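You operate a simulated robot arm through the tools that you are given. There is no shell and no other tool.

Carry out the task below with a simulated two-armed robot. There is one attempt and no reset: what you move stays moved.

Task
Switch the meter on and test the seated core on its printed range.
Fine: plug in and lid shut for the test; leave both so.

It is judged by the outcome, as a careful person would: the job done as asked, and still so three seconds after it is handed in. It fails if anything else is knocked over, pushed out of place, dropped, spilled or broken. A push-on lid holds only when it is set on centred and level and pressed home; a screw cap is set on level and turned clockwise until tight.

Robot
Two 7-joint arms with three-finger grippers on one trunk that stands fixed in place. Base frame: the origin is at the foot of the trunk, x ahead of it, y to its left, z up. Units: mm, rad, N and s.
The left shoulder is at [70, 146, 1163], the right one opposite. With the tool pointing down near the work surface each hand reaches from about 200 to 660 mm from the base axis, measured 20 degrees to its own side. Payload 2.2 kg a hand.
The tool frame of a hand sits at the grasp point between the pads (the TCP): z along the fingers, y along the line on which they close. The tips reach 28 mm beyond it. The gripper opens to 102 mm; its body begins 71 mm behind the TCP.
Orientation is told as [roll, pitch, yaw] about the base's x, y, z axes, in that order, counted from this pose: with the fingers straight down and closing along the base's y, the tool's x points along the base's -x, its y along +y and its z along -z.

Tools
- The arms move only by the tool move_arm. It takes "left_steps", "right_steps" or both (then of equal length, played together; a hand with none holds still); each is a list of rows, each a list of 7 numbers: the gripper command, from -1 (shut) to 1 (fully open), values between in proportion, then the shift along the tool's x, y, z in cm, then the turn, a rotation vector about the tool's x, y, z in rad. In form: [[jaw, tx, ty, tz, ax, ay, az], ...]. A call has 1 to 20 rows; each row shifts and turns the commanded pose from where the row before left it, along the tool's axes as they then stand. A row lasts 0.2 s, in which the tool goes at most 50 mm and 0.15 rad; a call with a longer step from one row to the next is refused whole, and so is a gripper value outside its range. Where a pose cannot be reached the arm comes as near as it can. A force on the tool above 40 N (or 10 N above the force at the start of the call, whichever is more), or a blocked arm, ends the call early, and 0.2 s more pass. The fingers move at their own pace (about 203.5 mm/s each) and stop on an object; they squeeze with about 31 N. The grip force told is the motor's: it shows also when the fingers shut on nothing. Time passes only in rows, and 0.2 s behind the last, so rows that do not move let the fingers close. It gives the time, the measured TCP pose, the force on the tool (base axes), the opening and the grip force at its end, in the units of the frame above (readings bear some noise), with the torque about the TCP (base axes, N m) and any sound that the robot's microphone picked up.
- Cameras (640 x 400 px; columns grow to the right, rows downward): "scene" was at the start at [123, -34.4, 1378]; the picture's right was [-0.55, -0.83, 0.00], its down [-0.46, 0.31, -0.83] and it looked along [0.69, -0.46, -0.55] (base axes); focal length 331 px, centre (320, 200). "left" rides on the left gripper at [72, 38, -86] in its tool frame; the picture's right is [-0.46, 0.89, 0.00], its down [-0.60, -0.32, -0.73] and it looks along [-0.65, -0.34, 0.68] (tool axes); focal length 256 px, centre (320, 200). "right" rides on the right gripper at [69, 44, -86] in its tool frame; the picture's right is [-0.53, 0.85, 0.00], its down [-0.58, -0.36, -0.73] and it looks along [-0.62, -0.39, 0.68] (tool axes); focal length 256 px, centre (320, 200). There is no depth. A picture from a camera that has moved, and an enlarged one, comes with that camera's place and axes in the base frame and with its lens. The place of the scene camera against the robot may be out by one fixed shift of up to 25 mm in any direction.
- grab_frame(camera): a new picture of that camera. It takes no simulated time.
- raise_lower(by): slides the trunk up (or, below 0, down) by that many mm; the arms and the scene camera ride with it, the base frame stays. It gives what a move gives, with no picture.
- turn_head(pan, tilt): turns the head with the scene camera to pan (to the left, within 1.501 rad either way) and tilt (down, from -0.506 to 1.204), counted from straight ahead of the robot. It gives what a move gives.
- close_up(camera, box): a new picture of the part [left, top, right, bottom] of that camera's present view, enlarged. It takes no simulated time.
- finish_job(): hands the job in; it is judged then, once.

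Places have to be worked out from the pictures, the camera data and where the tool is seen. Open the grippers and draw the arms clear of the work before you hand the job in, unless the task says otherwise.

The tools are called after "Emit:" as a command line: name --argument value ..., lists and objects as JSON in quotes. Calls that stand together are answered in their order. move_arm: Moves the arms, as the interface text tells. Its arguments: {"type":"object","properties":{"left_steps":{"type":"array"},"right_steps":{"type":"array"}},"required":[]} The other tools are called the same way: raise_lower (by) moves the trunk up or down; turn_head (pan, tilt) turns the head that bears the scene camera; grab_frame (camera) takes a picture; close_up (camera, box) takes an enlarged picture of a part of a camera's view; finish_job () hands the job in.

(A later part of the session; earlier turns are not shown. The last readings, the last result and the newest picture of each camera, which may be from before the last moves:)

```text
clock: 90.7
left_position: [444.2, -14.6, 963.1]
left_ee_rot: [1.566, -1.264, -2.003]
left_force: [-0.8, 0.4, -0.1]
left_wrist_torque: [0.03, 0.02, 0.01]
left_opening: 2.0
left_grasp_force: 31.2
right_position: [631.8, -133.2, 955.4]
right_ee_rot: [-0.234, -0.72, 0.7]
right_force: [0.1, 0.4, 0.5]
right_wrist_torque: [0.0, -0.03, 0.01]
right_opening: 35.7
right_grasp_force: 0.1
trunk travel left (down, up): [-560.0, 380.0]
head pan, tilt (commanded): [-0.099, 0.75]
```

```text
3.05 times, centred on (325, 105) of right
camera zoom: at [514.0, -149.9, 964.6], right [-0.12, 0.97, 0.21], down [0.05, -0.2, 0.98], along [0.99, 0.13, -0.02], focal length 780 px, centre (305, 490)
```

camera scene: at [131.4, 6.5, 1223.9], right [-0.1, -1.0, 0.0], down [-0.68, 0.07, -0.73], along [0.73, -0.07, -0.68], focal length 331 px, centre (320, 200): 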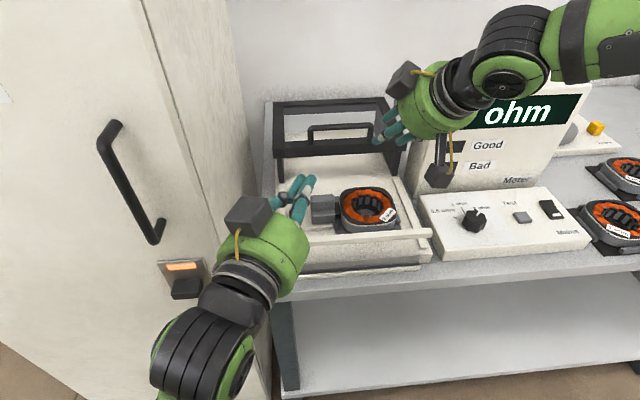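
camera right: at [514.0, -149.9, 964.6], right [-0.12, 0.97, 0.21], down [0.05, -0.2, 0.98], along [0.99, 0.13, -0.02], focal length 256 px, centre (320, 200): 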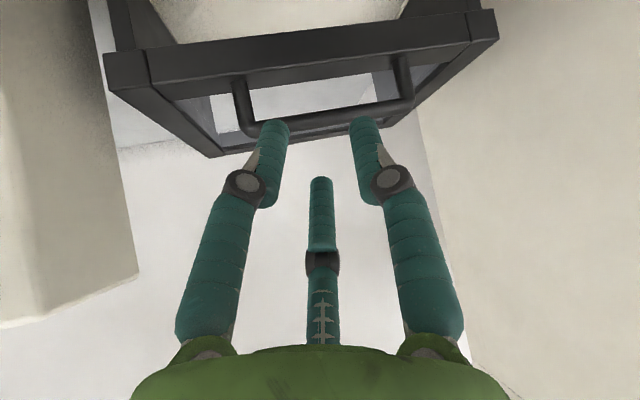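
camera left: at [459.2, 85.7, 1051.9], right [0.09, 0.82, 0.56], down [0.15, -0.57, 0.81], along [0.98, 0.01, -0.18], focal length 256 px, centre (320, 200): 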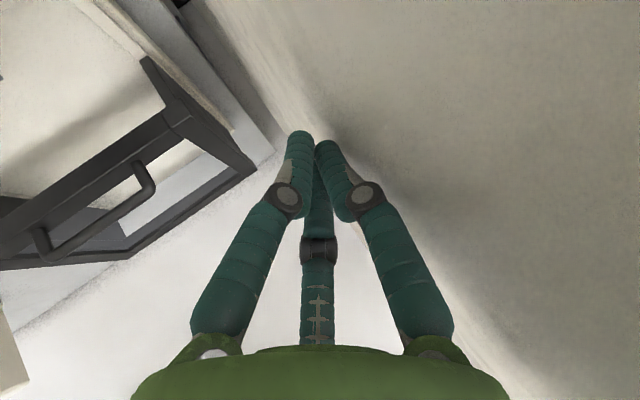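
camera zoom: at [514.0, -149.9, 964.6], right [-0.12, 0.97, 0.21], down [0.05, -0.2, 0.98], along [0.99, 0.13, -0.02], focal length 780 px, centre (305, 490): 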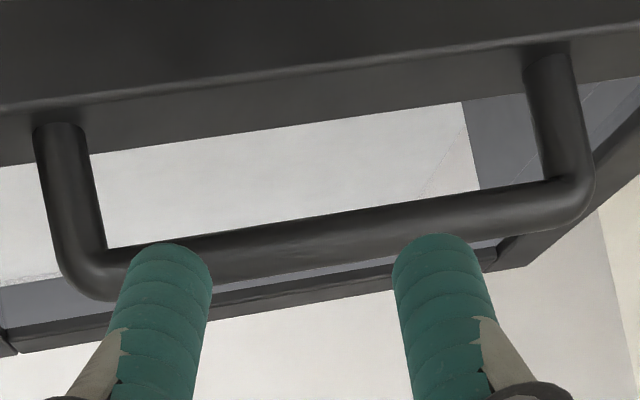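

Bar centre measures z≈904–905 at x≈684, posts at y≈−50 and −164. The line of approach fits with ~6 mm margin on both sides; I advance 40 mm along the fingers and check.

Emit:
move_arm --right_steps '[[-0.3, 0, 0.05, 2.0, 0, 0, 0], [-0.3, 0, 0.05, 2.0, 0, 0, 0], [-0.3, 0, 0, 0, 0, 0, 0]]'

Emit:
grab_frame --camera "right"

Emit:
close_up --camera "scene" --box '[290, 70, 430, 170]'

```text
clock: 91.5
left_position: [444.9, -15.2, 963.6]
left_ee_rot: [1.564, -1.265, -1.998]
left_force: [0.2, -0.2, -0.1]
left_wrist_torque: [0.0, 0.0, -0.01]
left_opening: 2.0
left_grasp_force: 30.9
right_position: [657.8, -123.2, 926.8]
right_ee_rot: [-0.234, -0.722, 0.7]
right_force: [-0.4, -0.5, -0.1]
right_wrist_torque: [0.02, 0.0, -0.02]
right_opening: 35.7
right_grasp_force: 0.0
trunk travel left (down, up): [-560.0, 380.0]
head pan, tilt (commanded): [-0.099, 0.75]
```

```text
taken
camera right: at [539.7, -139.5, 935.7], right [-0.12, 0.97, 0.2], down [0.05, -0.2, 0.98], along [0.99, 0.13, -0.02], focal length 256 px, centre (320, 200)
```

right: 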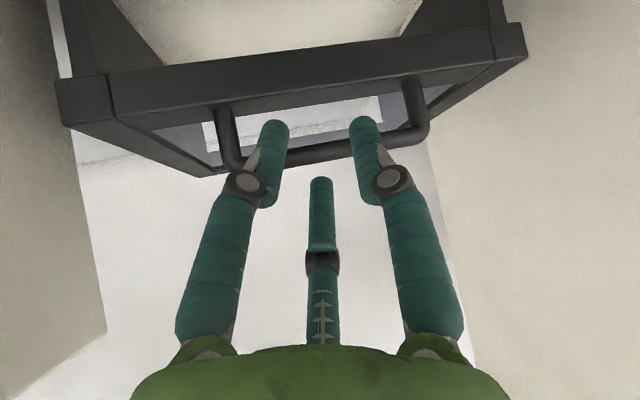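

```text
4.00 times, centred on (360, 120) of scene
camera zoom: at [130.9, 6.5, 1224.0], right [-0.1, -0.99, 0.0], down [-0.68, 0.07, -0.73], along [0.73, -0.07, -0.68], focal length 1324 px, centre (160, 520)
```

zoom: 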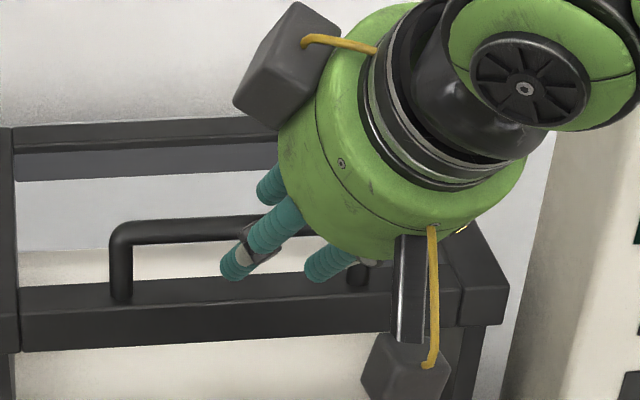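

Bar lies between the front pair and the rear finger as planned (offset −5.4 mm). I advance the last ~19 mm in two steps, watching the force.

Emit:
move_arm --right_steps '[[-0.3, 0, 0, 1.0, 0, 0, 0], [-0.3, 0, 0, 0.9, 0, 0, 0], [-0.3, 0, 0, 0, 0, 0, 0]]'

Emit:
grab_frame --camera "right"

Emit:
close_up --camera "scene" --box '[290, 70, 430, 170]'

```text
clock: 92.3
left_position: [443.1, -15.2, 963.4]
left_ee_rot: [1.571, -1.265, -2.007]
left_force: [-0.3, 0.1, -1.1]
left_wrist_torque: [0.0, -0.03, 0.0]
left_opening: 2.1
left_grasp_force: 31.0
right_position: [661.8, -123.4, 916.6]
right_ee_rot: [-0.239, -0.729, 0.704]
right_force: [-2.4, 1.9, 11.2]
right_wrist_torque: [0.05, -0.34, 0.0]
right_opening: 39.4
right_grasp_force: 2.7
right hand out of reach, approached as far as the arm can: row 1, 2
trunk travel left (down, up): [-560.0, 380.0]
head pan, tilt (commanded): [-0.099, 0.75]
```

```text
taken
camera right: at [543.1, -139.8, 925.4], right [-0.13, 0.97, 0.21], down [0.04, -0.2, 0.98], along [0.99, 0.13, -0.02], focal length 256 px, centre (320, 200)
```

right: 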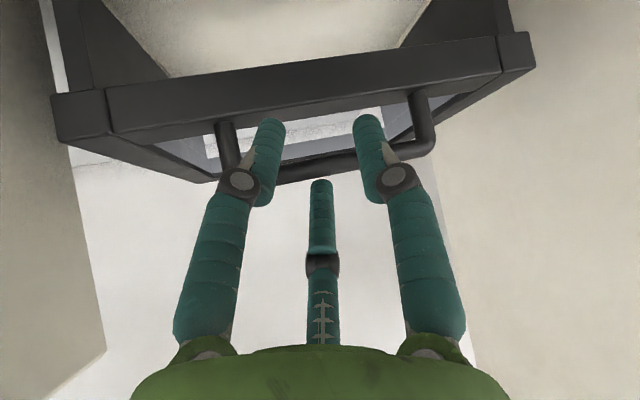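

```text
4.00 times, centred on (360, 120) of scene
camera zoom: at [129.0, 7.1, 1224.3], right [-0.1, -0.99, 0.0], down [-0.68, 0.07, -0.73], along [0.73, -0.07, -0.68], focal length 1324 px, centre (160, 520)
```

zoom: 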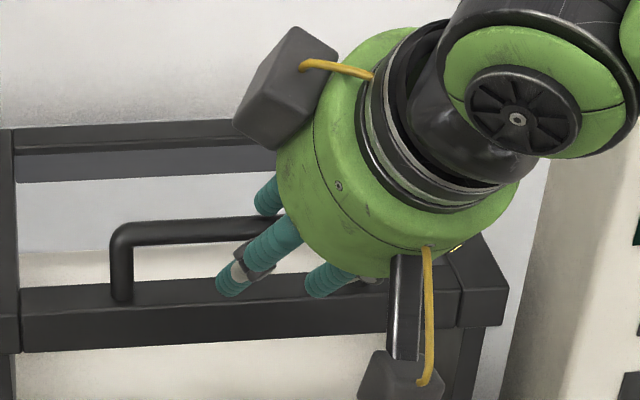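

The rear fingertip touched the bar's top (11 N) because the arm again reached its inward limit. I back off along the fingers and upward, lift the left hand too, so that I can lower the trunk a further 100 mm to gain reach.

Emit:
move_arm --right_steps '[[-0.3, 0, 0, -2.0, 0, 0, 0], [-0.3, 0, 0, -2.5, 0, 0, 0], [-0.3, 0, 0, -1.5, 0, 0, 0], [-0.3, -2.41, -0.64, -2.68, 0, 0, 0], [-0.3, -2.41, -0.64, -2.68, 0, 0, 0], [-0.3, -2.41, -0.64, -2.68, 0, 0, 0]]' --left_steps '[[-1, 0, 0, 0, 0, 0, 0], [-1, 0, 0, 0, 0, 0, 0], [-1, -3.34, 1.59, 0.3, 0, 0, 0], [-1, -3.34, 1.59, 0.3, 0, 0, 0], [-1, -3.34, 1.59, 0.3, 0, 0, 0], [-1, 0, 0, 0, 0, 0, 0]]'

```text
clock: 93.7
left_position: [460.8, -7.6, 1071.8]
left_ee_rot: [1.567, -1.269, -2.005]
left_force: [1.2, 0.0, -0.4]
left_wrist_torque: [-0.03, 0.01, -0.04]
left_opening: 2.1
left_grasp_force: 30.8
left hand out of reach, approached as far as the arm can: row 3
right_position: [621.7, -138.0, 1066.4]
right_ee_rot: [-0.235, -0.718, 0.699]
right_force: [-0.7, -0.5, 0.2]
right_wrist_torque: [0.0, -0.01, 0.02]
right_opening: 35.5
right_grasp_force: 0.1
trunk travel left (down, up): [-560.0, 380.0]
head pan, tilt (commanded): [-0.099, 0.75]
```

I lower the trunk a further 100 mm.

Emit:
raise_lower --by -100

Emit:
grab_frame --camera "scene"

```text
clock: 95.0
left_position: [462.0, -8.0, 970.8]
left_ee_rot: [1.565, -1.266, -2.0]
left_force: [0.1, 0.1, -0.3]
left_wrist_torque: [-0.02, 0.01, -0.04]
left_opening: 2.1
left_grasp_force: 31.1
right_position: [621.5, -139.0, 966.9]
right_ee_rot: [-0.235, -0.72, 0.701]
right_force: [-0.2, 0.3, 0.5]
right_wrist_torque: [0.01, -0.02, -0.02]
right_opening: 35.6
right_grasp_force: 0.0
trunk travel left (down, up): [-460.0, 480.0]
head pan, tilt (commanded): [-0.099, 0.75]
```

```text
taken
camera scene: at [131.2, 6.5, 1124.0], right [-0.1, -0.99, 0.0], down [-0.68, 0.07, -0.73], along [0.73, -0.07, -0.68], focal length 331 px, centre (320, 200)
```

scene: 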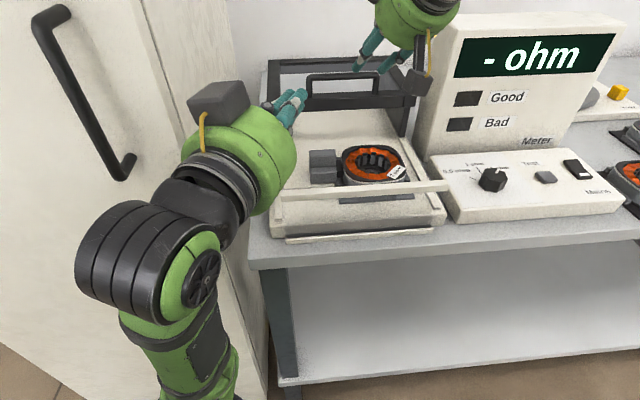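

I approach again along the finger direction, first 55 mm.

Emit:
move_arm --right_steps '[[-0.3, -0.06, 0.08, 1.85, 0, 0, 0], [-0.3, -0.06, 0.08, 1.85, 0, 0, 0], [-0.3, -0.06, 0.08, 1.85, 0, 0, 0], [-0.3, 0, 0, 0, 0, 0, 0]]'

Emit:
grab_frame --camera "right"

```text
clock: 96.0
left_position: [459.9, -7.3, 970.3]
left_ee_rot: [1.565, -1.265, -2.0]
left_force: [-0.3, 0.0, 0.1]
left_wrist_torque: [0.02, 0.02, 0.02]
left_opening: 2.2
left_grasp_force: 30.9
right_position: [655.4, -124.3, 928.3]
right_ee_rot: [-0.234, -0.72, 0.698]
right_force: [-0.3, 0.1, 0.1]
right_wrist_torque: [0.02, 0.01, -0.03]
right_opening: 35.8
right_grasp_force: 0.0
trunk travel left (down, up): [-460.0, 480.0]
head pan, tilt (commanded): [-0.099, 0.75]
```

```text
taken
camera right: at [538.7, -140.3, 938.0], right [-0.12, 0.97, 0.2], down [0.05, -0.2, 0.98], along [0.99, 0.13, -0.02], focal length 256 px, centre (320, 200)
```

right: 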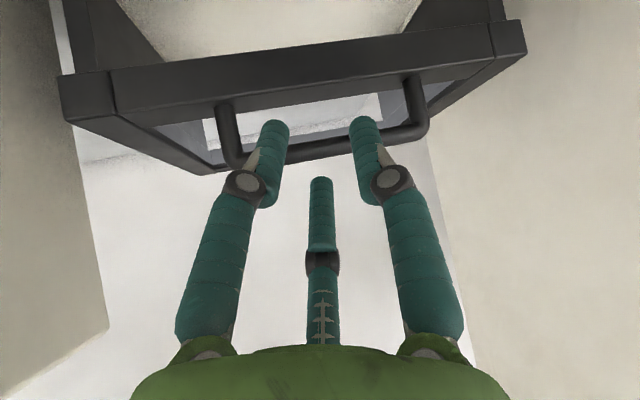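

I zoom to refine the bar's position relative to the fingers before the last 20 mm.

Emit:
close_up --camera "right" --box '[200, 60, 440, 220]'

```text
2.50 times, centred on (320, 140) of right
camera zoom: at [538.7, -140.3, 938.0], right [-0.12, 0.97, 0.2], down [0.05, -0.2, 0.98], along [0.99, 0.13, -0.02], focal length 640 px, centre (320, 350)
```

zoom: 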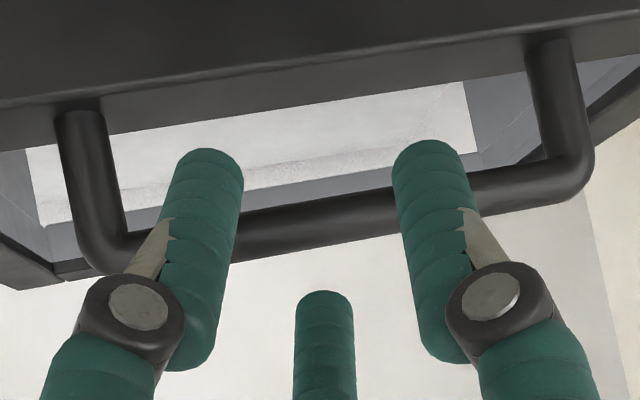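

The bar is still centred between front pair and rear finger. I advance 18 mm in two steps.

Emit:
move_arm --right_steps '[[-0.3, 0, 0, 0.9, 0, 0, 0], [-0.3, 0, 0, 0.9, 0, 0, 0], [-0.3, 0, 0, 0, 0, 0, 0]]'

Emit:
close_up --camera "right" --box '[200, 60, 440, 220]'

```text
clock: 96.8
left_position: [459.1, -7.8, 971.9]
left_ee_rot: [1.568, -1.264, -2.003]
left_force: [0.3, 0.0, 0.6]
left_wrist_torque: [-0.02, -0.04, 0.0]
left_opening: 2.3
left_grasp_force: 30.8
right_position: [660.6, -121.6, 916.1]
right_ee_rot: [-0.237, -0.728, 0.703]
right_force: [-3.6, -1.3, 7.3]
right_wrist_torque: [0.04, -0.26, -0.01]
right_opening: 38.4
right_grasp_force: 1.9
right hand out of reach, approached as far as the arm can: row 2
trunk travel left (down, up): [-460.0, 480.0]
head pan, tilt (commanded): [-0.099, 0.75]
```

```text
2.50 times, centred on (320, 140) of right
camera zoom: at [543.4, -140.4, 926.0], right [-0.13, 0.97, 0.21], down [0.04, -0.2, 0.98], along [0.99, 0.13, -0.02], focal length 640 px, centre (320, 350)
```

zoom: 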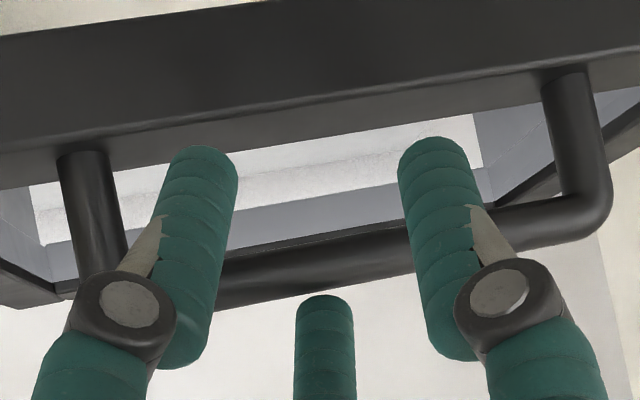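

The arm stops ~6 mm short in x, so the rear fingertip sits on top of the bar. I back off, tilt the tool more (≈1.0 rad), which brings the wrist nearer, and narrow the fingers slightly.

Emit:
move_arm --right_steps '[[-0.3, 0, 0, -2.0, 0, 0, 0], [-0.3, 0, 0, -2.5, 0, 0, 0], [-0.4, 0, 0, 0, 0.0325, -0.1205, -0.033], [-0.4, 0, 0, 0, 0.0325, -0.1205, -0.033], [-0.4, 0, 0, 0, 0, 0, 0]]'

Emit:
close_up --camera "right" --box '[160, 60, 480, 260]'

```text
clock: 98.0
left_position: [460.9, -7.8, 970.1]
left_ee_rot: [1.563, -1.265, -1.997]
left_force: [0.2, 0.1, 0.5]
left_wrist_torque: [0.04, 0.02, -0.01]
left_opening: 2.2
left_grasp_force: 31.2
right_position: [633.1, -134.0, 946.0]
right_ee_rot: [-0.455, -0.927, 0.91]
right_force: [0.0, 0.1, 0.0]
right_wrist_torque: [-0.02, -0.01, 0.02]
right_opening: 30.4
right_grasp_force: 0.0
trunk travel left (down, up): [-460.0, 480.0]
head pan, tilt (commanded): [-0.099, 0.75]
```

```text
2.00 times, centred on (320, 160) of right
camera zoom: at [517.8, -156.4, 925.6], right [-0.22, 0.95, 0.2], down [-0.18, -0.25, 0.95], along [0.96, 0.17, 0.23], focal length 512 px, centre (320, 280)
```

zoom: 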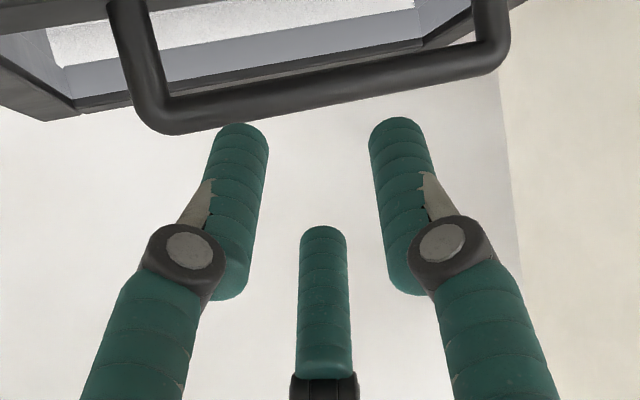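

From this view the bar lies near x≈684±6, z≈906. I shift slightly onto the new approach line and advance 40 mm.

Emit:
move_arm --right_steps '[[-0.4, 0.73, 0.35, 0, 0, 0, 0], [-0.4, 0, 0, 2.0, 0, 0, 0], [-0.4, 0, 0, 2.0, 0, 0, 0], [-0.4, 0, 0, 0, 0, 0, 0]]'

Emit:
close_up --camera "right" --box '[160, 60, 480, 260]'

Emit:
close_up --camera "scene" --box '[290, 20, 430, 120]'

```text
clock: 99.0
left_position: [461.6, -7.2, 971.0]
left_ee_rot: [1.562, -1.264, -1.998]
left_force: [0.1, 0.3, 0.2]
left_wrist_torque: [0.01, 0.02, 0.01]
left_opening: 2.2
left_grasp_force: 30.6
right_position: [659.7, -123.2, 917.8]
right_ee_rot: [-0.455, -0.926, 0.91]
right_force: [-0.4, -1.1, -0.1]
right_wrist_torque: [0.04, 0.0, 0.01]
right_opening: 30.7
right_grasp_force: 0.1
trunk travel left (down, up): [-460.0, 480.0]
head pan, tilt (commanded): [-0.099, 0.75]
```

```text
2.00 times, centred on (320, 160) of right
camera zoom: at [544.2, -144.9, 897.2], right [-0.22, 0.95, 0.2], down [-0.18, -0.25, 0.95], along [0.96, 0.17, 0.23], focal length 512 px, centre (320, 280)
```

zoom: 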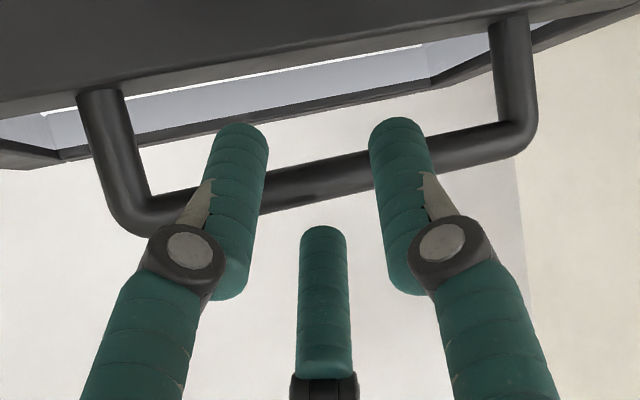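

```text
4.00 times, centred on (360, 70) of scene
camera zoom: at [131.3, 6.3, 1123.9], right [-0.1, -0.99, 0.0], down [-0.68, 0.07, -0.73], along [0.73, -0.07, -0.68], focal length 1324 px, centre (160, 720)
```

zoom: 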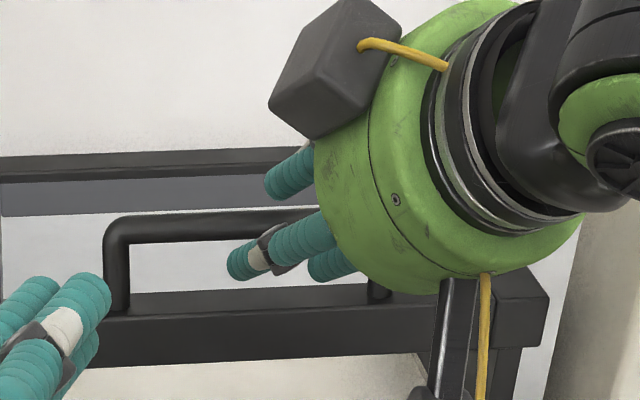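

Bar now measures ≈(689, 905), and my offset is −5.9 mm — right in the window. I advance the remaining 18 mm.

Emit:
move_arm --right_steps '[[-0.4, 0, 0, 0.9, 0, 0, 0], [-0.4, 0, 0, 0.9, 0, 0, 0], [-0.4, 0, 0, 0, 0, 0, 0]]'

Emit:
close_up --camera "right" --box '[160, 60, 480, 260]'

Emit:
close_up --camera "scene" --box '[290, 20, 430, 120]'

```text
clock: 99.8
left_position: [461.0, -7.6, 971.5]
left_ee_rot: [1.563, -1.267, -1.998]
left_force: [-0.9, -0.2, 0.1]
left_wrist_torque: [0.0, 0.03, 0.02]
left_opening: 2.0
left_grasp_force: 30.4
right_position: [675.3, -117.6, 907.8]
right_ee_rot: [-0.453, -0.924, 0.909]
right_force: [0.1, -0.1, 0.2]
right_wrist_torque: [0.04, -0.02, 0.0]
right_opening: 30.6
right_grasp_force: 0.0
trunk travel left (down, up): [-460.0, 480.0]
head pan, tilt (commanded): [-0.099, 0.75]
```

```text
2.00 times, centred on (320, 160) of right
camera zoom: at [559.5, -139.0, 888.1], right [-0.22, 0.95, 0.2], down [-0.18, -0.25, 0.95], along [0.96, 0.17, 0.23], focal length 512 px, centre (320, 280)
```

zoom: 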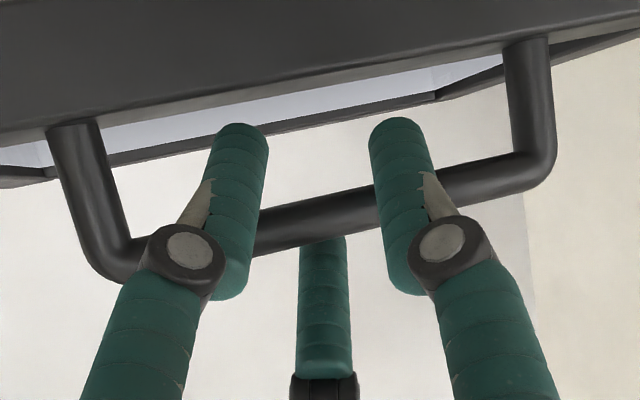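

```text
4.00 times, centred on (360, 70) of scene
camera zoom: at [131.3, 6.5, 1123.9], right [-0.1, -0.99, 0.0], down [-0.68, 0.07, -0.73], along [0.73, -0.07, -0.68], focal length 1324 px, centre (160, 720)
```

zoom: 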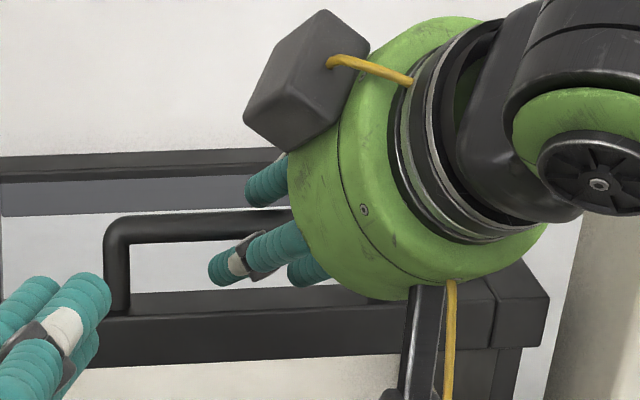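

The rear fingertip is now behind the bar and nothing is touching. I close the fingers to clamp the bar.

Emit:
move_arm --right_steps '[[-0.55, 0, 0, 0, 0, 0, 0], [-0.7, 0, 0, 0, 0, 0, 0], [-0.85, 0, 0, 0, 0, 0, 0], [-0.85, 0, 0, 0, 0, 0, 0]]'

Emit:
close_up --camera "right" --box '[160, 60, 480, 260]'

```text
clock: 100.8
left_position: [459.7, -7.9, 970.9]
left_ee_rot: [1.566, -1.265, -2.001]
left_force: [-0.2, 0.2, 0.1]
left_wrist_torque: [-0.01, 0.01, -0.01]
left_opening: 2.2
left_grasp_force: 30.9
right_position: [673.7, -115.9, 911.0]
right_ee_rot: [-0.457, -0.928, 0.916]
right_force: [1.6, -1.6, 8.8]
right_wrist_torque: [-0.27, -0.17, 0.12]
right_opening: 19.6
right_grasp_force: 44.4
trunk travel left (down, up): [-460.0, 480.0]
head pan, tilt (commanded): [-0.099, 0.75]
```

```text
2.00 times, centred on (320, 160) of right
camera zoom: at [558.9, -138.9, 889.9], right [-0.22, 0.95, 0.2], down [-0.19, -0.25, 0.95], along [0.96, 0.17, 0.23], focal length 512 px, centre (320, 280)
```

zoom: 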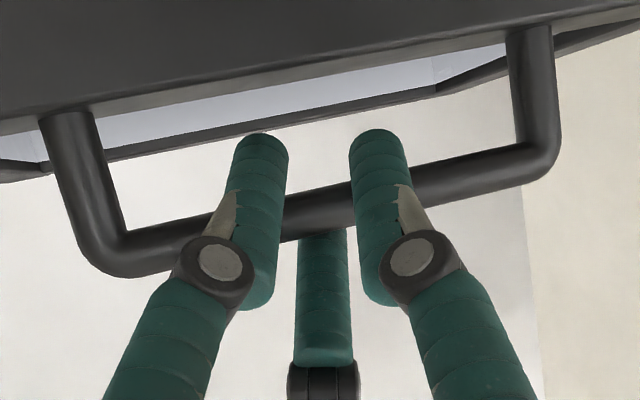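

The bar is clamped (opening 19.6 mm). I first raise the left hand 120 mm out of the way, then start pulling the lid toward −x by small steps.

Emit:
move_arm --left_steps '[[-1, -3.82, 1.2, 0, 0, 0, 0], [-1, -3.82, 1.2, 0, 0, 0, 0], [-1, -3.82, 1.2, 0, 0, 0, 0], [-1, 0, 0, 0, 0, 0, 0]]'

Emit:
move_arm --right_steps '[[-0.85, 0.37, 0.49, -0.79, 0, 0, 0], [-0.85, 0.37, 0.49, -0.79, 0, 0, 0], [-0.85, 0.37, 0.49, -0.79, 0, 0, 0]]'

Emit:
grab_frame --camera "scene"

```text
clock: 101.8
left_position: [458.9, -9.7, 1090.0]
left_ee_rot: [1.566, -1.266, -2.002]
left_force: [-0.6, 0.9, 0.0]
left_wrist_torque: [-0.03, 0.0, 0.01]
left_opening: 2.1
left_grasp_force: 30.4
right_position: [672.5, -117.3, 910.6]
right_ee_rot: [-0.456, -0.929, 0.912]
right_force: [1.2, -1.4, 13.1]
right_wrist_torque: [-0.21, -0.21, 0.21]
right_opening: 19.4
right_grasp_force: 44.9
trunk travel left (down, up): [-460.0, 480.0]
head pan, tilt (commanded): [-0.099, 0.75]
```

```text
clock: 102.6
left_position: [459.8, -8.6, 1090.6]
left_ee_rot: [1.572, -1.265, -2.006]
left_force: [0.4, 0.3, -0.1]
left_wrist_torque: [-0.01, 0.01, -0.04]
left_opening: 2.1
left_grasp_force: 30.8
right_position: [641.7, -116.6, 910.1]
right_ee_rot: [-0.458, -0.926, 0.916]
right_force: [-2.0, 0.9, 15.5]
right_wrist_torque: [-0.43, -0.23, -0.29]
right_opening: 19.5
right_grasp_force: 44.3
trunk travel left (down, up): [-460.0, 480.0]
head pan, tilt (commanded): [-0.099, 0.75]
```

```text
taken
camera scene: at [128.6, 7.3, 1124.3], right [-0.1, -0.99, 0.0], down [-0.68, 0.07, -0.73], along [0.73, -0.07, -0.68], focal length 331 px, centre (320, 200)
```

scene: 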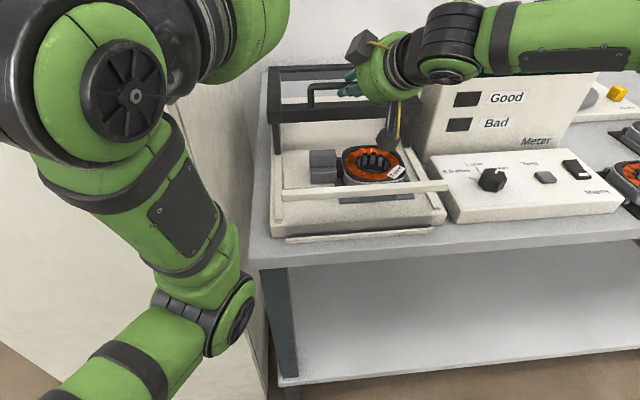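

The lid slides along with almost no resistance. I continue pulling in 10 mm rows.

Emit:
move_arm --right_steps '[[-0.85, 0.37, 0.49, -0.79, 0, 0, 0], [-0.85, 0.37, 0.49, -0.79, 0, 0, 0], [-0.85, 0.37, 0.49, -0.79, 0, 0, 0], [-0.85, 0.37, 0.49, -0.79, 0, 0, 0], [-0.85, 0.37, 0.49, -0.79, 0, 0, 0], [-0.85, 0.37, 0.49, -0.79, 0, 0, 0]]'

Emit:
close_up --camera "scene" --box '[240, 40, 480, 250]'

```text
clock: 104.0
left_position: [459.8, -8.8, 1089.9]
left_ee_rot: [1.572, -1.265, -2.006]
left_force: [0.7, -0.5, 0.1]
left_wrist_torque: [0.0, -0.02, -0.01]
left_opening: 1.9
left_grasp_force: 31.1
right_position: [581.8, -116.6, 911.2]
right_ee_rot: [-0.458, -0.927, 0.916]
right_force: [-1.7, 0.8, 18.6]
right_wrist_torque: [-0.3, -0.3, 0.0]
right_opening: 19.6
right_grasp_force: 44.1
trunk travel left (down, up): [-460.0, 480.0]
head pan, tilt (commanded): [-0.099, 0.75]
```

```text
1.90 times, centred on (360, 145) of scene
camera zoom: at [128.5, 7.2, 1124.3], right [-0.1, -0.99, 0.0], down [-0.68, 0.07, -0.73], along [0.73, -0.07, -0.68], focal length 630 px, centre (244, 305)
```

zoom: 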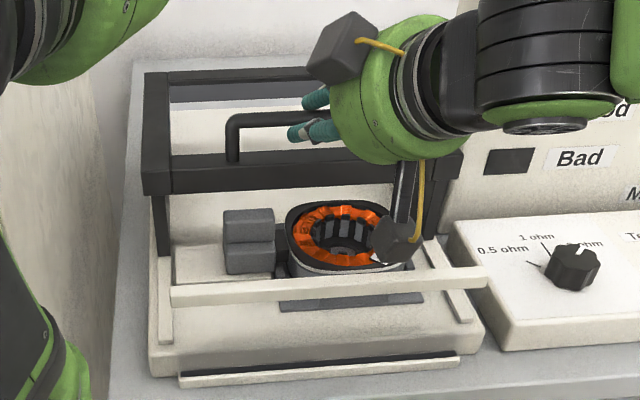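

The lid has travelled ~91 mm and follows cleanly. I continue.

Emit:
move_arm --right_steps '[[-0.85, 0.37, 0.49, -0.79, 0, 0, 0], [-0.85, 0.37, 0.49, -0.79, 0, 0, 0], [-0.85, 0.37, 0.49, -0.79, 0, 0, 0], [-0.85, 0.37, 0.49, -0.79, 0, 0, 0], [-0.85, 0.37, 0.49, -0.79, 0, 0, 0]]'

Emit:
close_up --camera "scene" --box '[240, 40, 480, 250]'

```text
clock: 105.2
left_position: [458.6, -8.7, 1090.6]
left_ee_rot: [1.574, -1.265, -2.006]
left_force: [-0.5, 0.5, -0.7]
left_wrist_torque: [0.0, 0.0, 0.01]
left_opening: 2.0
left_grasp_force: 31.3
right_position: [531.5, -117.3, 910.4]
right_ee_rot: [-0.461, -0.929, 0.916]
right_force: [-1.0, 3.4, 21.4]
right_wrist_torque: [-0.18, -0.32, 0.15]
right_opening: 19.6
right_grasp_force: 44.8
trunk travel left (down, up): [-460.0, 480.0]
head pan, tilt (commanded): [-0.099, 0.75]
```

```text
1.90 times, centred on (360, 145) of scene
camera zoom: at [128.5, 7.6, 1124.3], right [-0.1, -0.99, 0.0], down [-0.68, 0.07, -0.73], along [0.73, -0.07, -0.68], focal length 630 px, centre (244, 305)
```

zoom: 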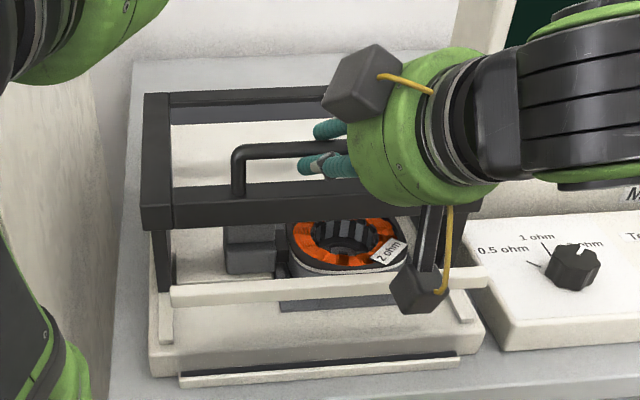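

Lid has travelled ~141 mm; the downward load is creeping up (21 N), so I add a slight lift while pulling on in 10 mm rows and watch for the end stop.

Emit:
move_arm --right_steps '[[-0.85, 0.29, 0.46, -0.84, 0, 0, 0], [-0.85, 0.29, 0.46, -0.84, 0, 0, 0], [-0.85, 0.29, 0.46, -0.84, 0, 0, 0]]'

Emit:
close_up --camera "scene" --box '[240, 60, 480, 250]'

```text
clock: 106.0
left_position: [460.0, -9.4, 1090.2]
left_ee_rot: [1.572, -1.265, -2.005]
left_force: [0.1, -0.4, -0.1]
left_wrist_torque: [0.02, 0.0, -0.03]
left_opening: 2.0
left_grasp_force: 30.7
right_position: [502.0, -117.0, 910.4]
right_ee_rot: [-0.454, -0.924, 0.912]
right_force: [-1.2, 3.8, 13.1]
right_wrist_torque: [0.14, -0.21, 0.51]
right_opening: 19.5
right_grasp_force: 44.4
trunk travel left (down, up): [-460.0, 480.0]
head pan, tilt (commanded): [-0.099, 0.75]
```

```text
2.11 times, centred on (360, 155) of scene
camera zoom: at [129.5, 7.6, 1124.1], right [-0.1, -0.99, 0.0], down [-0.68, 0.07, -0.73], along [0.73, -0.07, -0.68], focal length 697 px, centre (236, 295)
```

zoom: 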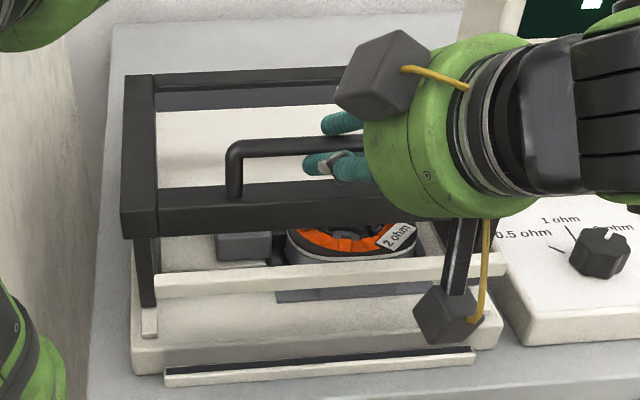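

The lid continues freely; legs approach the front end of the rails. Next 30 mm in smaller steps.

Emit:
move_arm --right_steps '[[-0.85, 0.3, 0.46, -0.83, 0, 0, 0], [-0.85, 0.3, 0.46, -0.83, 0, 0, 0]]'

Emit:
close_up --camera "scene" --box '[240, 60, 480, 250]'

```text
clock: 106.6
left_position: [461.1, -7.7, 1088.6]
left_ee_rot: [1.565, -1.267, -2.0]
left_force: [0.4, 0.4, 0.0]
left_wrist_torque: [0.0, 0.0, -0.02]
left_opening: 2.3
left_grasp_force: 31.2
right_position: [481.6, -117.3, 909.6]
right_ee_rot: [-0.448, -0.922, 0.909]
right_force: [-2.2, 6.6, 0.3]
right_wrist_torque: [0.29, -0.03, 0.89]
right_opening: 19.7
right_grasp_force: 44.8
trunk travel left (down, up): [-460.0, 480.0]
head pan, tilt (commanded): [-0.099, 0.75]
```

```text
2.11 times, centred on (360, 155) of scene
camera zoom: at [131.1, 7.7, 1123.8], right [-0.1, -0.99, 0.0], down [-0.68, 0.07, -0.73], along [0.73, -0.07, -0.68], focal length 697 px, centre (236, 295)
```

zoom: 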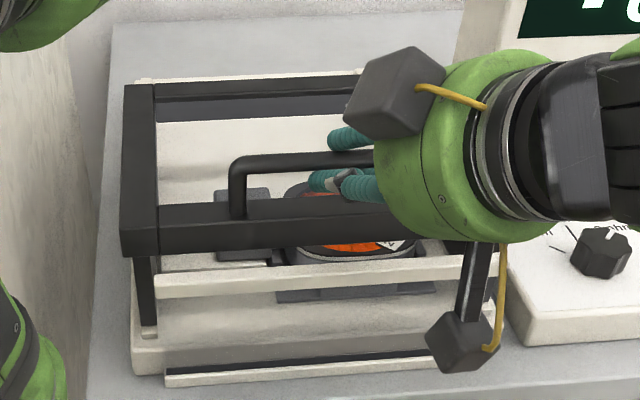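

Travel 191 mm, no stop yet; about 10 mm should be left to the front bar. I go on in 4 mm steps watching the x force.

Emit:
move_arm --right_steps '[[-0.85, 0.14, 0.2, -0.32, 0, 0, 0], [-0.85, 0.14, 0.2, -0.32, 0, 0, 0], [-0.85, 0, 0, 0, 0, 0, 0]]'

```text
clock: 107.4
left_position: [463.8, -7.3, 1089.0]
left_ee_rot: [1.564, -1.266, -1.997]
left_force: [-0.3, 0.6, 0.8]
left_wrist_torque: [0.01, -0.01, 0.0]
left_opening: 1.9
left_grasp_force: 31.1
right_position: [476.2, -116.4, 911.0]
right_ee_rot: [-0.45, -0.92, 0.908]
right_force: [-3.3, 11.1, -8.7]
right_wrist_torque: [0.01, 0.22, 0.54]
right_opening: 19.5
right_grasp_force: 44.2
trunk travel left (down, up): [-460.0, 480.0]
head pan, tilt (commanded): [-0.099, 0.75]
```

The trunk reading shifted +3 mm in x though the tool force is small — something else on the right arm may be touching. I look at the right arm and the meter.

Emit:
grab_frame --camera "scene"

Emit:
turn_head --pan -0.6 --tilt 0.7

Emit:
grab_frame --camera "scene"

```text
taken
camera scene: at [131.8, 8.3, 1123.7], right [-0.1, -0.99, 0.0], down [-0.68, 0.07, -0.73], along [0.73, -0.07, -0.68], focal length 331 px, centre (320, 200)
```

scene: 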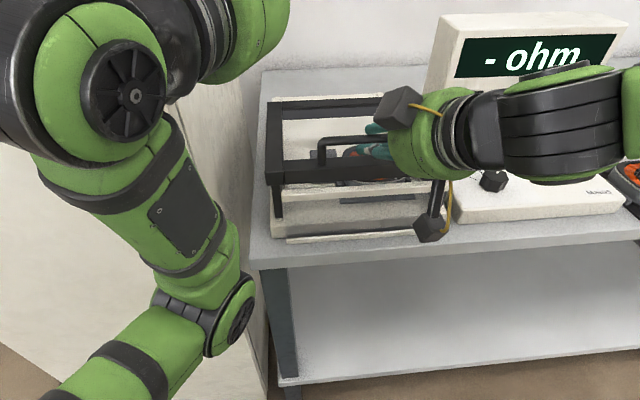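

```text
clock: 108.4
left_position: [462.9, -7.9, 1087.7]
left_ee_rot: [1.56, -1.268, -1.996]
left_force: [0.2, -0.5, -0.2]
left_wrist_torque: [0.02, -0.02, 0.0]
left_opening: 2.1
left_grasp_force: 30.8
right_position: [477.3, -117.4, 910.6]
right_ee_rot: [-0.45, -0.919, 0.907]
right_force: [-3.2, 11.3, -15.6]
right_wrist_torque: [-0.21, 0.33, 0.24]
right_opening: 19.6
right_grasp_force: 44.5
trunk travel left (down, up): [-460.0, 480.0]
head pan, tilt (commanded): [-0.6, 0.7]
```

```text
taken
camera scene: at [120.5, -31.4, 1128.0], right [-0.56, -0.83, 0.0], down [-0.53, 0.36, -0.76], along [0.63, -0.43, -0.64], focal length 331 px, centre (320, 200)
```

scene: 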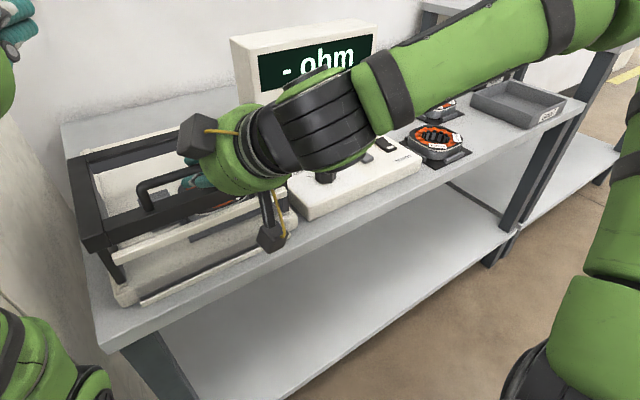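

No contact with the meter. The lid may have met its stop (TCP 477 vs 474.5 commanded). I pull 5 mm more, with a slight lowering to unload the lift, to confirm.

Emit:
move_arm --right_steps '[[-0.85, 0.17, 0.13, -0.13, 0, 0, 0], [-0.85, 0.17, 0.13, -0.13, 0, 0, 0], [-0.85, 0, 0, 0, 0, 0, 0]]'

Emit:
close_up --camera "scene" --box '[50, 110, 320, 320]'

```text
clock: 109.2
left_position: [464.2, -7.6, 1088.6]
left_ee_rot: [1.562, -1.266, -1.997]
left_force: [0.0, 0.2, -0.2]
left_wrist_torque: [0.02, 0.02, 0.02]
left_opening: 2.0
left_grasp_force: 30.6
right_position: [471.6, -117.5, 910.7]
right_ee_rot: [-0.452, -0.923, 0.911]
right_force: [-2.3, 12.2, -13.1]
right_wrist_torque: [-0.24, 0.22, 0.38]
right_opening: 19.3
right_grasp_force: 44.3
trunk travel left (down, up): [-460.0, 480.0]
head pan, tilt (commanded): [-0.6, 0.7]
```

```text
1.90 times, centred on (185, 215) of scene
camera zoom: at [120.3, -31.4, 1128.1], right [-0.57, -0.82, 0.0], down [-0.53, 0.36, -0.76], along [0.63, -0.43, -0.64], focal length 630 px, centre (577, 171)
```

zoom: 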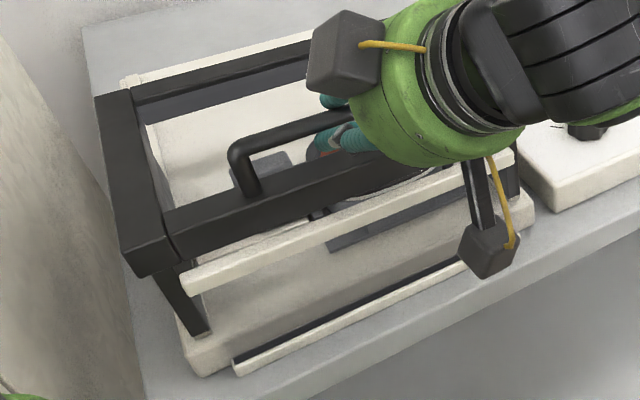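

Still moving freely (travel ≈201 mm). I check the gap between lid beam and front bar with the right camera and a closer scene view before going on.

Emit:
grab_frame --camera "right"

Emit:
close_up --camera "scene" --box '[75, 170, 195, 300]'

Emit:
close_up --camera "scene" --box '[220, 150, 320, 270]'

```text
taken
camera right: at [357.8, -139.0, 890.7], right [-0.22, 0.95, 0.2], down [-0.18, -0.24, 0.95], along [0.96, 0.17, 0.23], focal length 256 px, centre (320, 200)
```

right: 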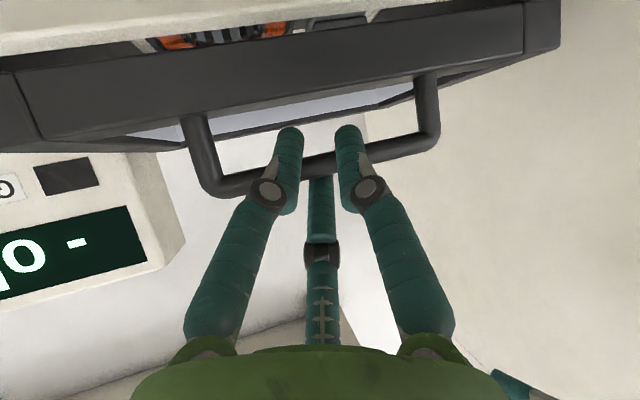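

```text
3.08 times, centred on (135, 235) of scene
camera zoom: at [120.3, -31.4, 1128.1], right [-0.57, -0.82, 0.0], down [-0.53, 0.36, -0.76], along [0.63, -0.43, -0.64], focal length 1018 px, centre (889, 92)
```

zoom: 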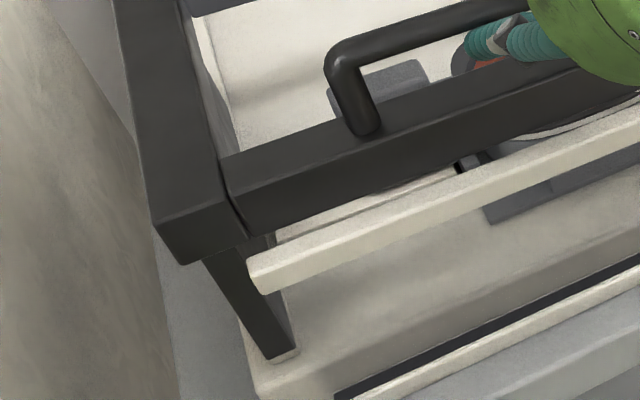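

```text
3.33 times, centred on (270, 210) of scene
camera zoom: at [120.3, -31.4, 1128.1], right [-0.57, -0.82, 0.0], down [-0.53, 0.36, -0.76], along [0.63, -0.43, -0.64], focal length 1103 px, centre (487, 167)
```

zoom: 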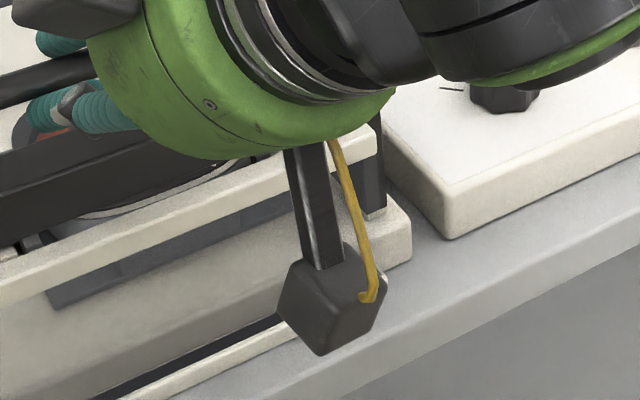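

The lid's legs are within a few mm of the rail ends. I pull 3 mm more in one step and compare commanded and measured travel.

Emit:
move_arm --right_steps '[[-0.85, 0.13, 0.15, -0.22, 0, 0, 0], [-0.85, 0, 0, 0, 0, 0, 0]]'

Emit:
close_up --camera "scene" --box '[75, 170, 195, 300]'

```text
clock: 109.8
left_position: [466.2, -7.4, 1085.6]
left_ee_rot: [1.555, -1.27, -1.99]
left_force: [0.6, 0.2, 0.7]
left_wrist_torque: [-0.01, -0.02, 0.0]
left_opening: 2.2
left_grasp_force: 31.3
right_position: [473.0, -116.5, 910.2]
right_ee_rot: [-0.454, -0.923, 0.911]
right_force: [11.3, 11.2, -11.0]
right_wrist_torque: [0.26, 0.13, 1.01]
right_opening: 19.7
right_grasp_force: 44.4
trunk travel left (down, up): [-460.0, 480.0]
head pan, tilt (commanded): [-0.6, 0.7]
```

```text
3.08 times, centred on (135, 235) of scene
camera zoom: at [122.5, -31.3, 1127.9], right [-0.57, -0.82, 0.0], down [-0.53, 0.36, -0.76], along [0.63, -0.43, -0.65], focal length 1018 px, centre (889, 92)
```

zoom: 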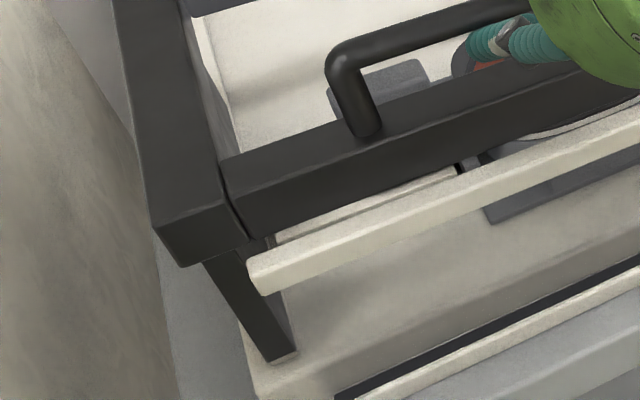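

The x force jumped to 11 N with no further travel: the lid is at its end stop (shut). I relieve the stored pull before opening the fingers.

Emit:
move_arm --right_steps '[[-0.85, -0.09, 0.08, 0.5, 0, 0, 0], [-0.85, 0, 0, 0, 0, 0, 0]]'

```text
clock: 110.4
left_position: [462.6, -10.4, 1088.9]
left_ee_rot: [1.563, -1.264, -1.997]
left_force: [0.3, 0.4, 0.6]
left_wrist_torque: [0.01, 0.04, -0.02]
left_opening: 2.1
left_grasp_force: 31.0
right_position: [473.1, -115.3, 910.6]
right_ee_rot: [-0.46, -0.929, 0.911]
right_force: [-1.5, -4.0, 3.0]
right_wrist_torque: [0.1, -0.03, 1.05]
right_opening: 19.1
right_grasp_force: 44.3
trunk travel left (down, up): [-460.0, 480.0]
head pan, tilt (commanded): [-0.6, 0.7]
```

Forces are near zero. I open the fingers a little and withdraw along the finger direction (back and up).

Emit:
move_arm --right_steps '[[-0.6, 0, 0, 0, 0, 0, 0], [-0.4, 0, 0, 0, 0, 0, 0], [-0.35, 0, 0, 0, 0, 0, 0], [-0.35, 0, 0, 0, 0, 0, 0]]'

Emit:
close_up --camera "right" --box '[160, 0, 480, 260]'

```text
clock: 111.4
left_position: [462.0, -9.1, 1090.5]
left_ee_rot: [1.562, -1.266, -1.998]
left_force: [-0.5, -0.6, -0.6]
left_wrist_torque: [0.01, -0.03, -0.01]
left_opening: 2.0
left_grasp_force: 31.8
right_position: [472.0, -117.0, 908.6]
right_ee_rot: [-0.453, -0.926, 0.911]
right_force: [0.1, -0.3, 0.6]
right_wrist_torque: [-0.01, 0.0, 0.0]
right_opening: 33.1
right_grasp_force: 0.1
trunk travel left (down, up): [-460.0, 480.0]
head pan, tilt (commanded): [-0.6, 0.7]
```

```text
1.54 times, centred on (320, 130) of right
camera zoom: at [357.1, -137.8, 888.5], right [-0.22, 0.95, 0.2], down [-0.18, -0.25, 0.95], along [0.96, 0.17, 0.23], focal length 394 px, centre (320, 308)
```

zoom: 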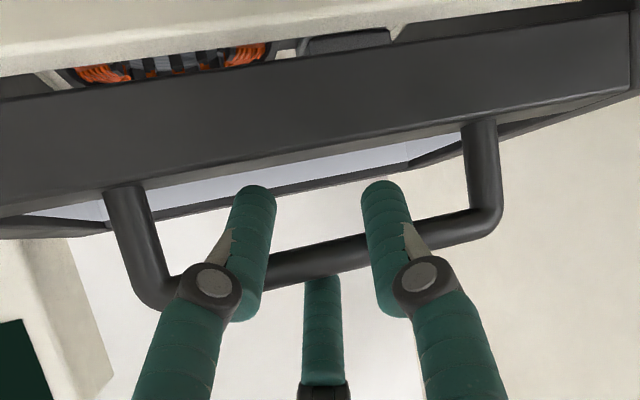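

Released cleanly. I withdraw 30 mm along the fingers.

Emit:
move_arm --right_steps '[[-0.35, 0, 0, -1.0, 0, 0, 0], [-0.35, 0, 0, -1.0, 0, 0, 0], [-0.35, 0, 0, -1.0, 0, 0, 0]]'

Emit:
close_up --camera "right" --box '[160, 0, 480, 260]'

```text
clock: 112.2
left_position: [460.9, -9.4, 1089.3]
left_ee_rot: [1.565, -1.266, -1.999]
left_force: [-0.4, 0.4, 0.2]
left_wrist_torque: [-0.01, -0.03, 0.01]
left_opening: 2.4
left_grasp_force: 31.6
right_position: [449.6, -125.9, 925.2]
right_ee_rot: [-0.453, -0.926, 0.91]
right_force: [0.2, -0.3, 0.5]
right_wrist_torque: [0.02, 0.01, 0.01]
right_opening: 33.1
right_grasp_force: 0.0
trunk travel left (down, up): [-460.0, 480.0]
head pan, tilt (commanded): [-0.6, 0.7]
```

```text
1.54 times, centred on (320, 130) of right
camera zoom: at [333.8, -147.9, 905.0], right [-0.22, 0.95, 0.2], down [-0.18, -0.25, 0.95], along [0.96, 0.17, 0.23], focal length 394 px, centre (320, 308)
```

zoom: 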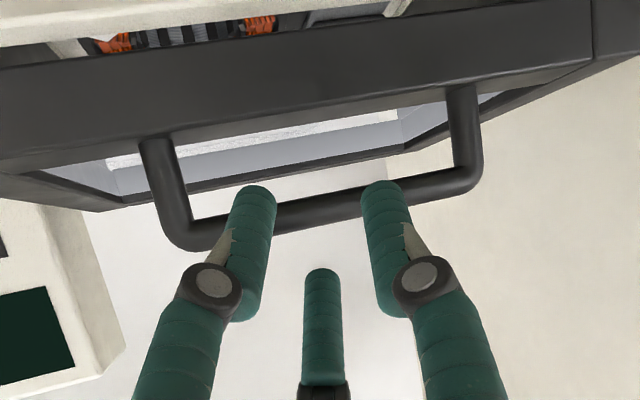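

Fingers are clear of the bar. I lift straight up and then move right, away from the lid.

Emit:
move_arm --right_steps '[[-0.35, -2.4, -0.79, -1.62, 0, 0, 0], [-0.35, -2.4, -0.79, -1.62, 0, 0, 0], [-0.35, -0.5, -2.87, -1.5, 0, 0, 0], [-0.35, -0.5, -2.87, -1.5, 0, 0, 0], [-0.35, 0, 0, 0, 0, 0, 0]]'

Emit:
raise_lower --by 140

Emit:
grab_frame --camera "scene"

```text
clock: 113.4
left_position: [462.8, -9.7, 1088.9]
left_ee_rot: [1.561, -1.267, -1.999]
left_force: [0.0, -0.2, 0.6]
left_wrist_torque: [-0.01, -0.02, -0.01]
left_opening: 2.3
left_grasp_force: 31.1
right_position: [458.6, -176.8, 1024.0]
right_ee_rot: [-0.454, -0.927, 0.91]
right_force: [1.0, 0.0, -0.2]
right_wrist_torque: [0.0, -0.01, 0.02]
right_opening: 33.1
right_grasp_force: 0.0
trunk travel left (down, up): [-460.0, 480.0]
head pan, tilt (commanded): [-0.6, 0.7]
```

```text
clock: 115.0
left_position: [463.5, -8.5, 1230.0]
left_ee_rot: [1.562, -1.265, -1.998]
left_force: [0.2, -0.5, 0.2]
left_wrist_torque: [-0.02, 0.01, 0.01]
left_opening: 2.4
left_grasp_force: 30.9
right_position: [458.5, -175.9, 1162.5]
right_ee_rot: [-0.451, -0.926, 0.909]
right_force: [0.2, -0.3, 0.7]
right_wrist_torque: [-0.01, 0.03, -0.04]
right_opening: 33.0
right_grasp_force: 0.0
trunk travel left (down, up): [-600.0, 340.0]
head pan, tilt (commanded): [-0.6, 0.7]
```

```text
taken
camera scene: at [119.2, -33.4, 1268.1], right [-0.57, -0.82, 0.0], down [-0.53, 0.36, -0.76], along [0.63, -0.43, -0.64], focal length 331 px, centre (320, 200)
```

scene: 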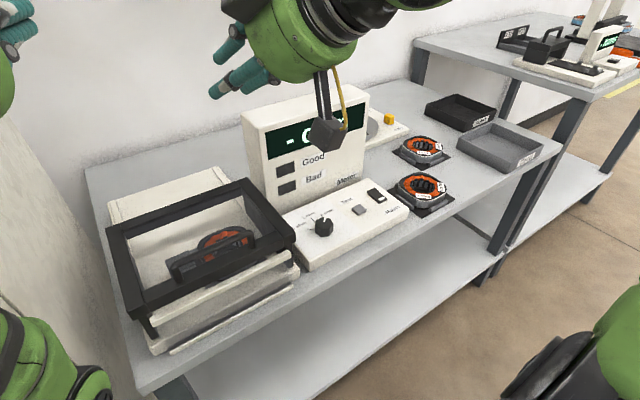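

The lid is now shut over core and plug. I zoom to check everything under it and the dial.

Emit:
close_up --camera "scene" --box '[90, 160, 310, 360]'

Emit:
close_up --camera "scene" --box '[270, 170, 420, 270]'

```text
2.00 times, centred on (200, 260) of scene
camera zoom: at [119.2, -33.4, 1268.1], right [-0.57, -0.82, 0.0], down [-0.53, 0.36, -0.76], along [0.63, -0.43, -0.64], focal length 662 px, centre (560, 80)
```

zoom: 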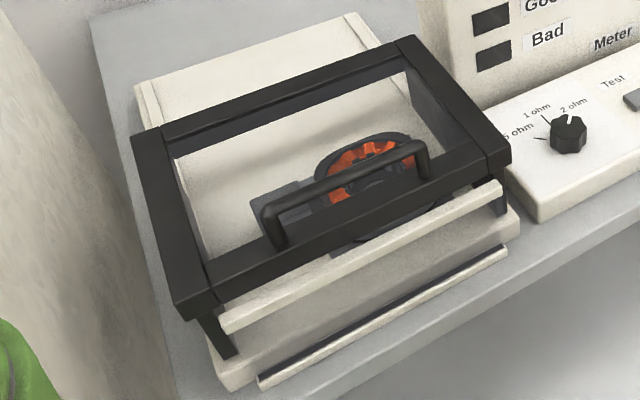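

```text
4.00 times, centred on (345, 220) of scene
camera zoom: at [119.2, -33.4, 1268.1], right [-0.57, -0.82, 0.0], down [-0.53, 0.36, -0.76], along [0.63, -0.43, -0.64], focal length 1324 px, centre (220, 120)
```

zoom: 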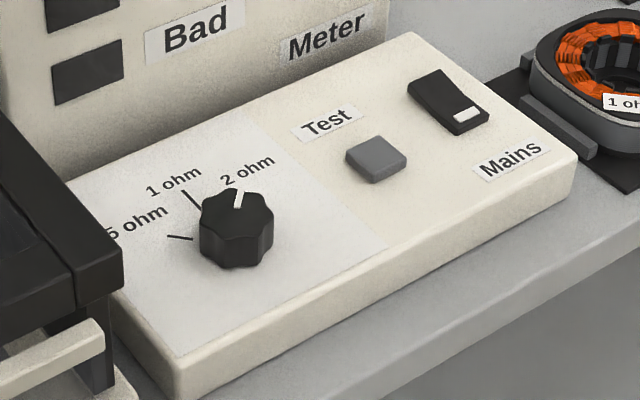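

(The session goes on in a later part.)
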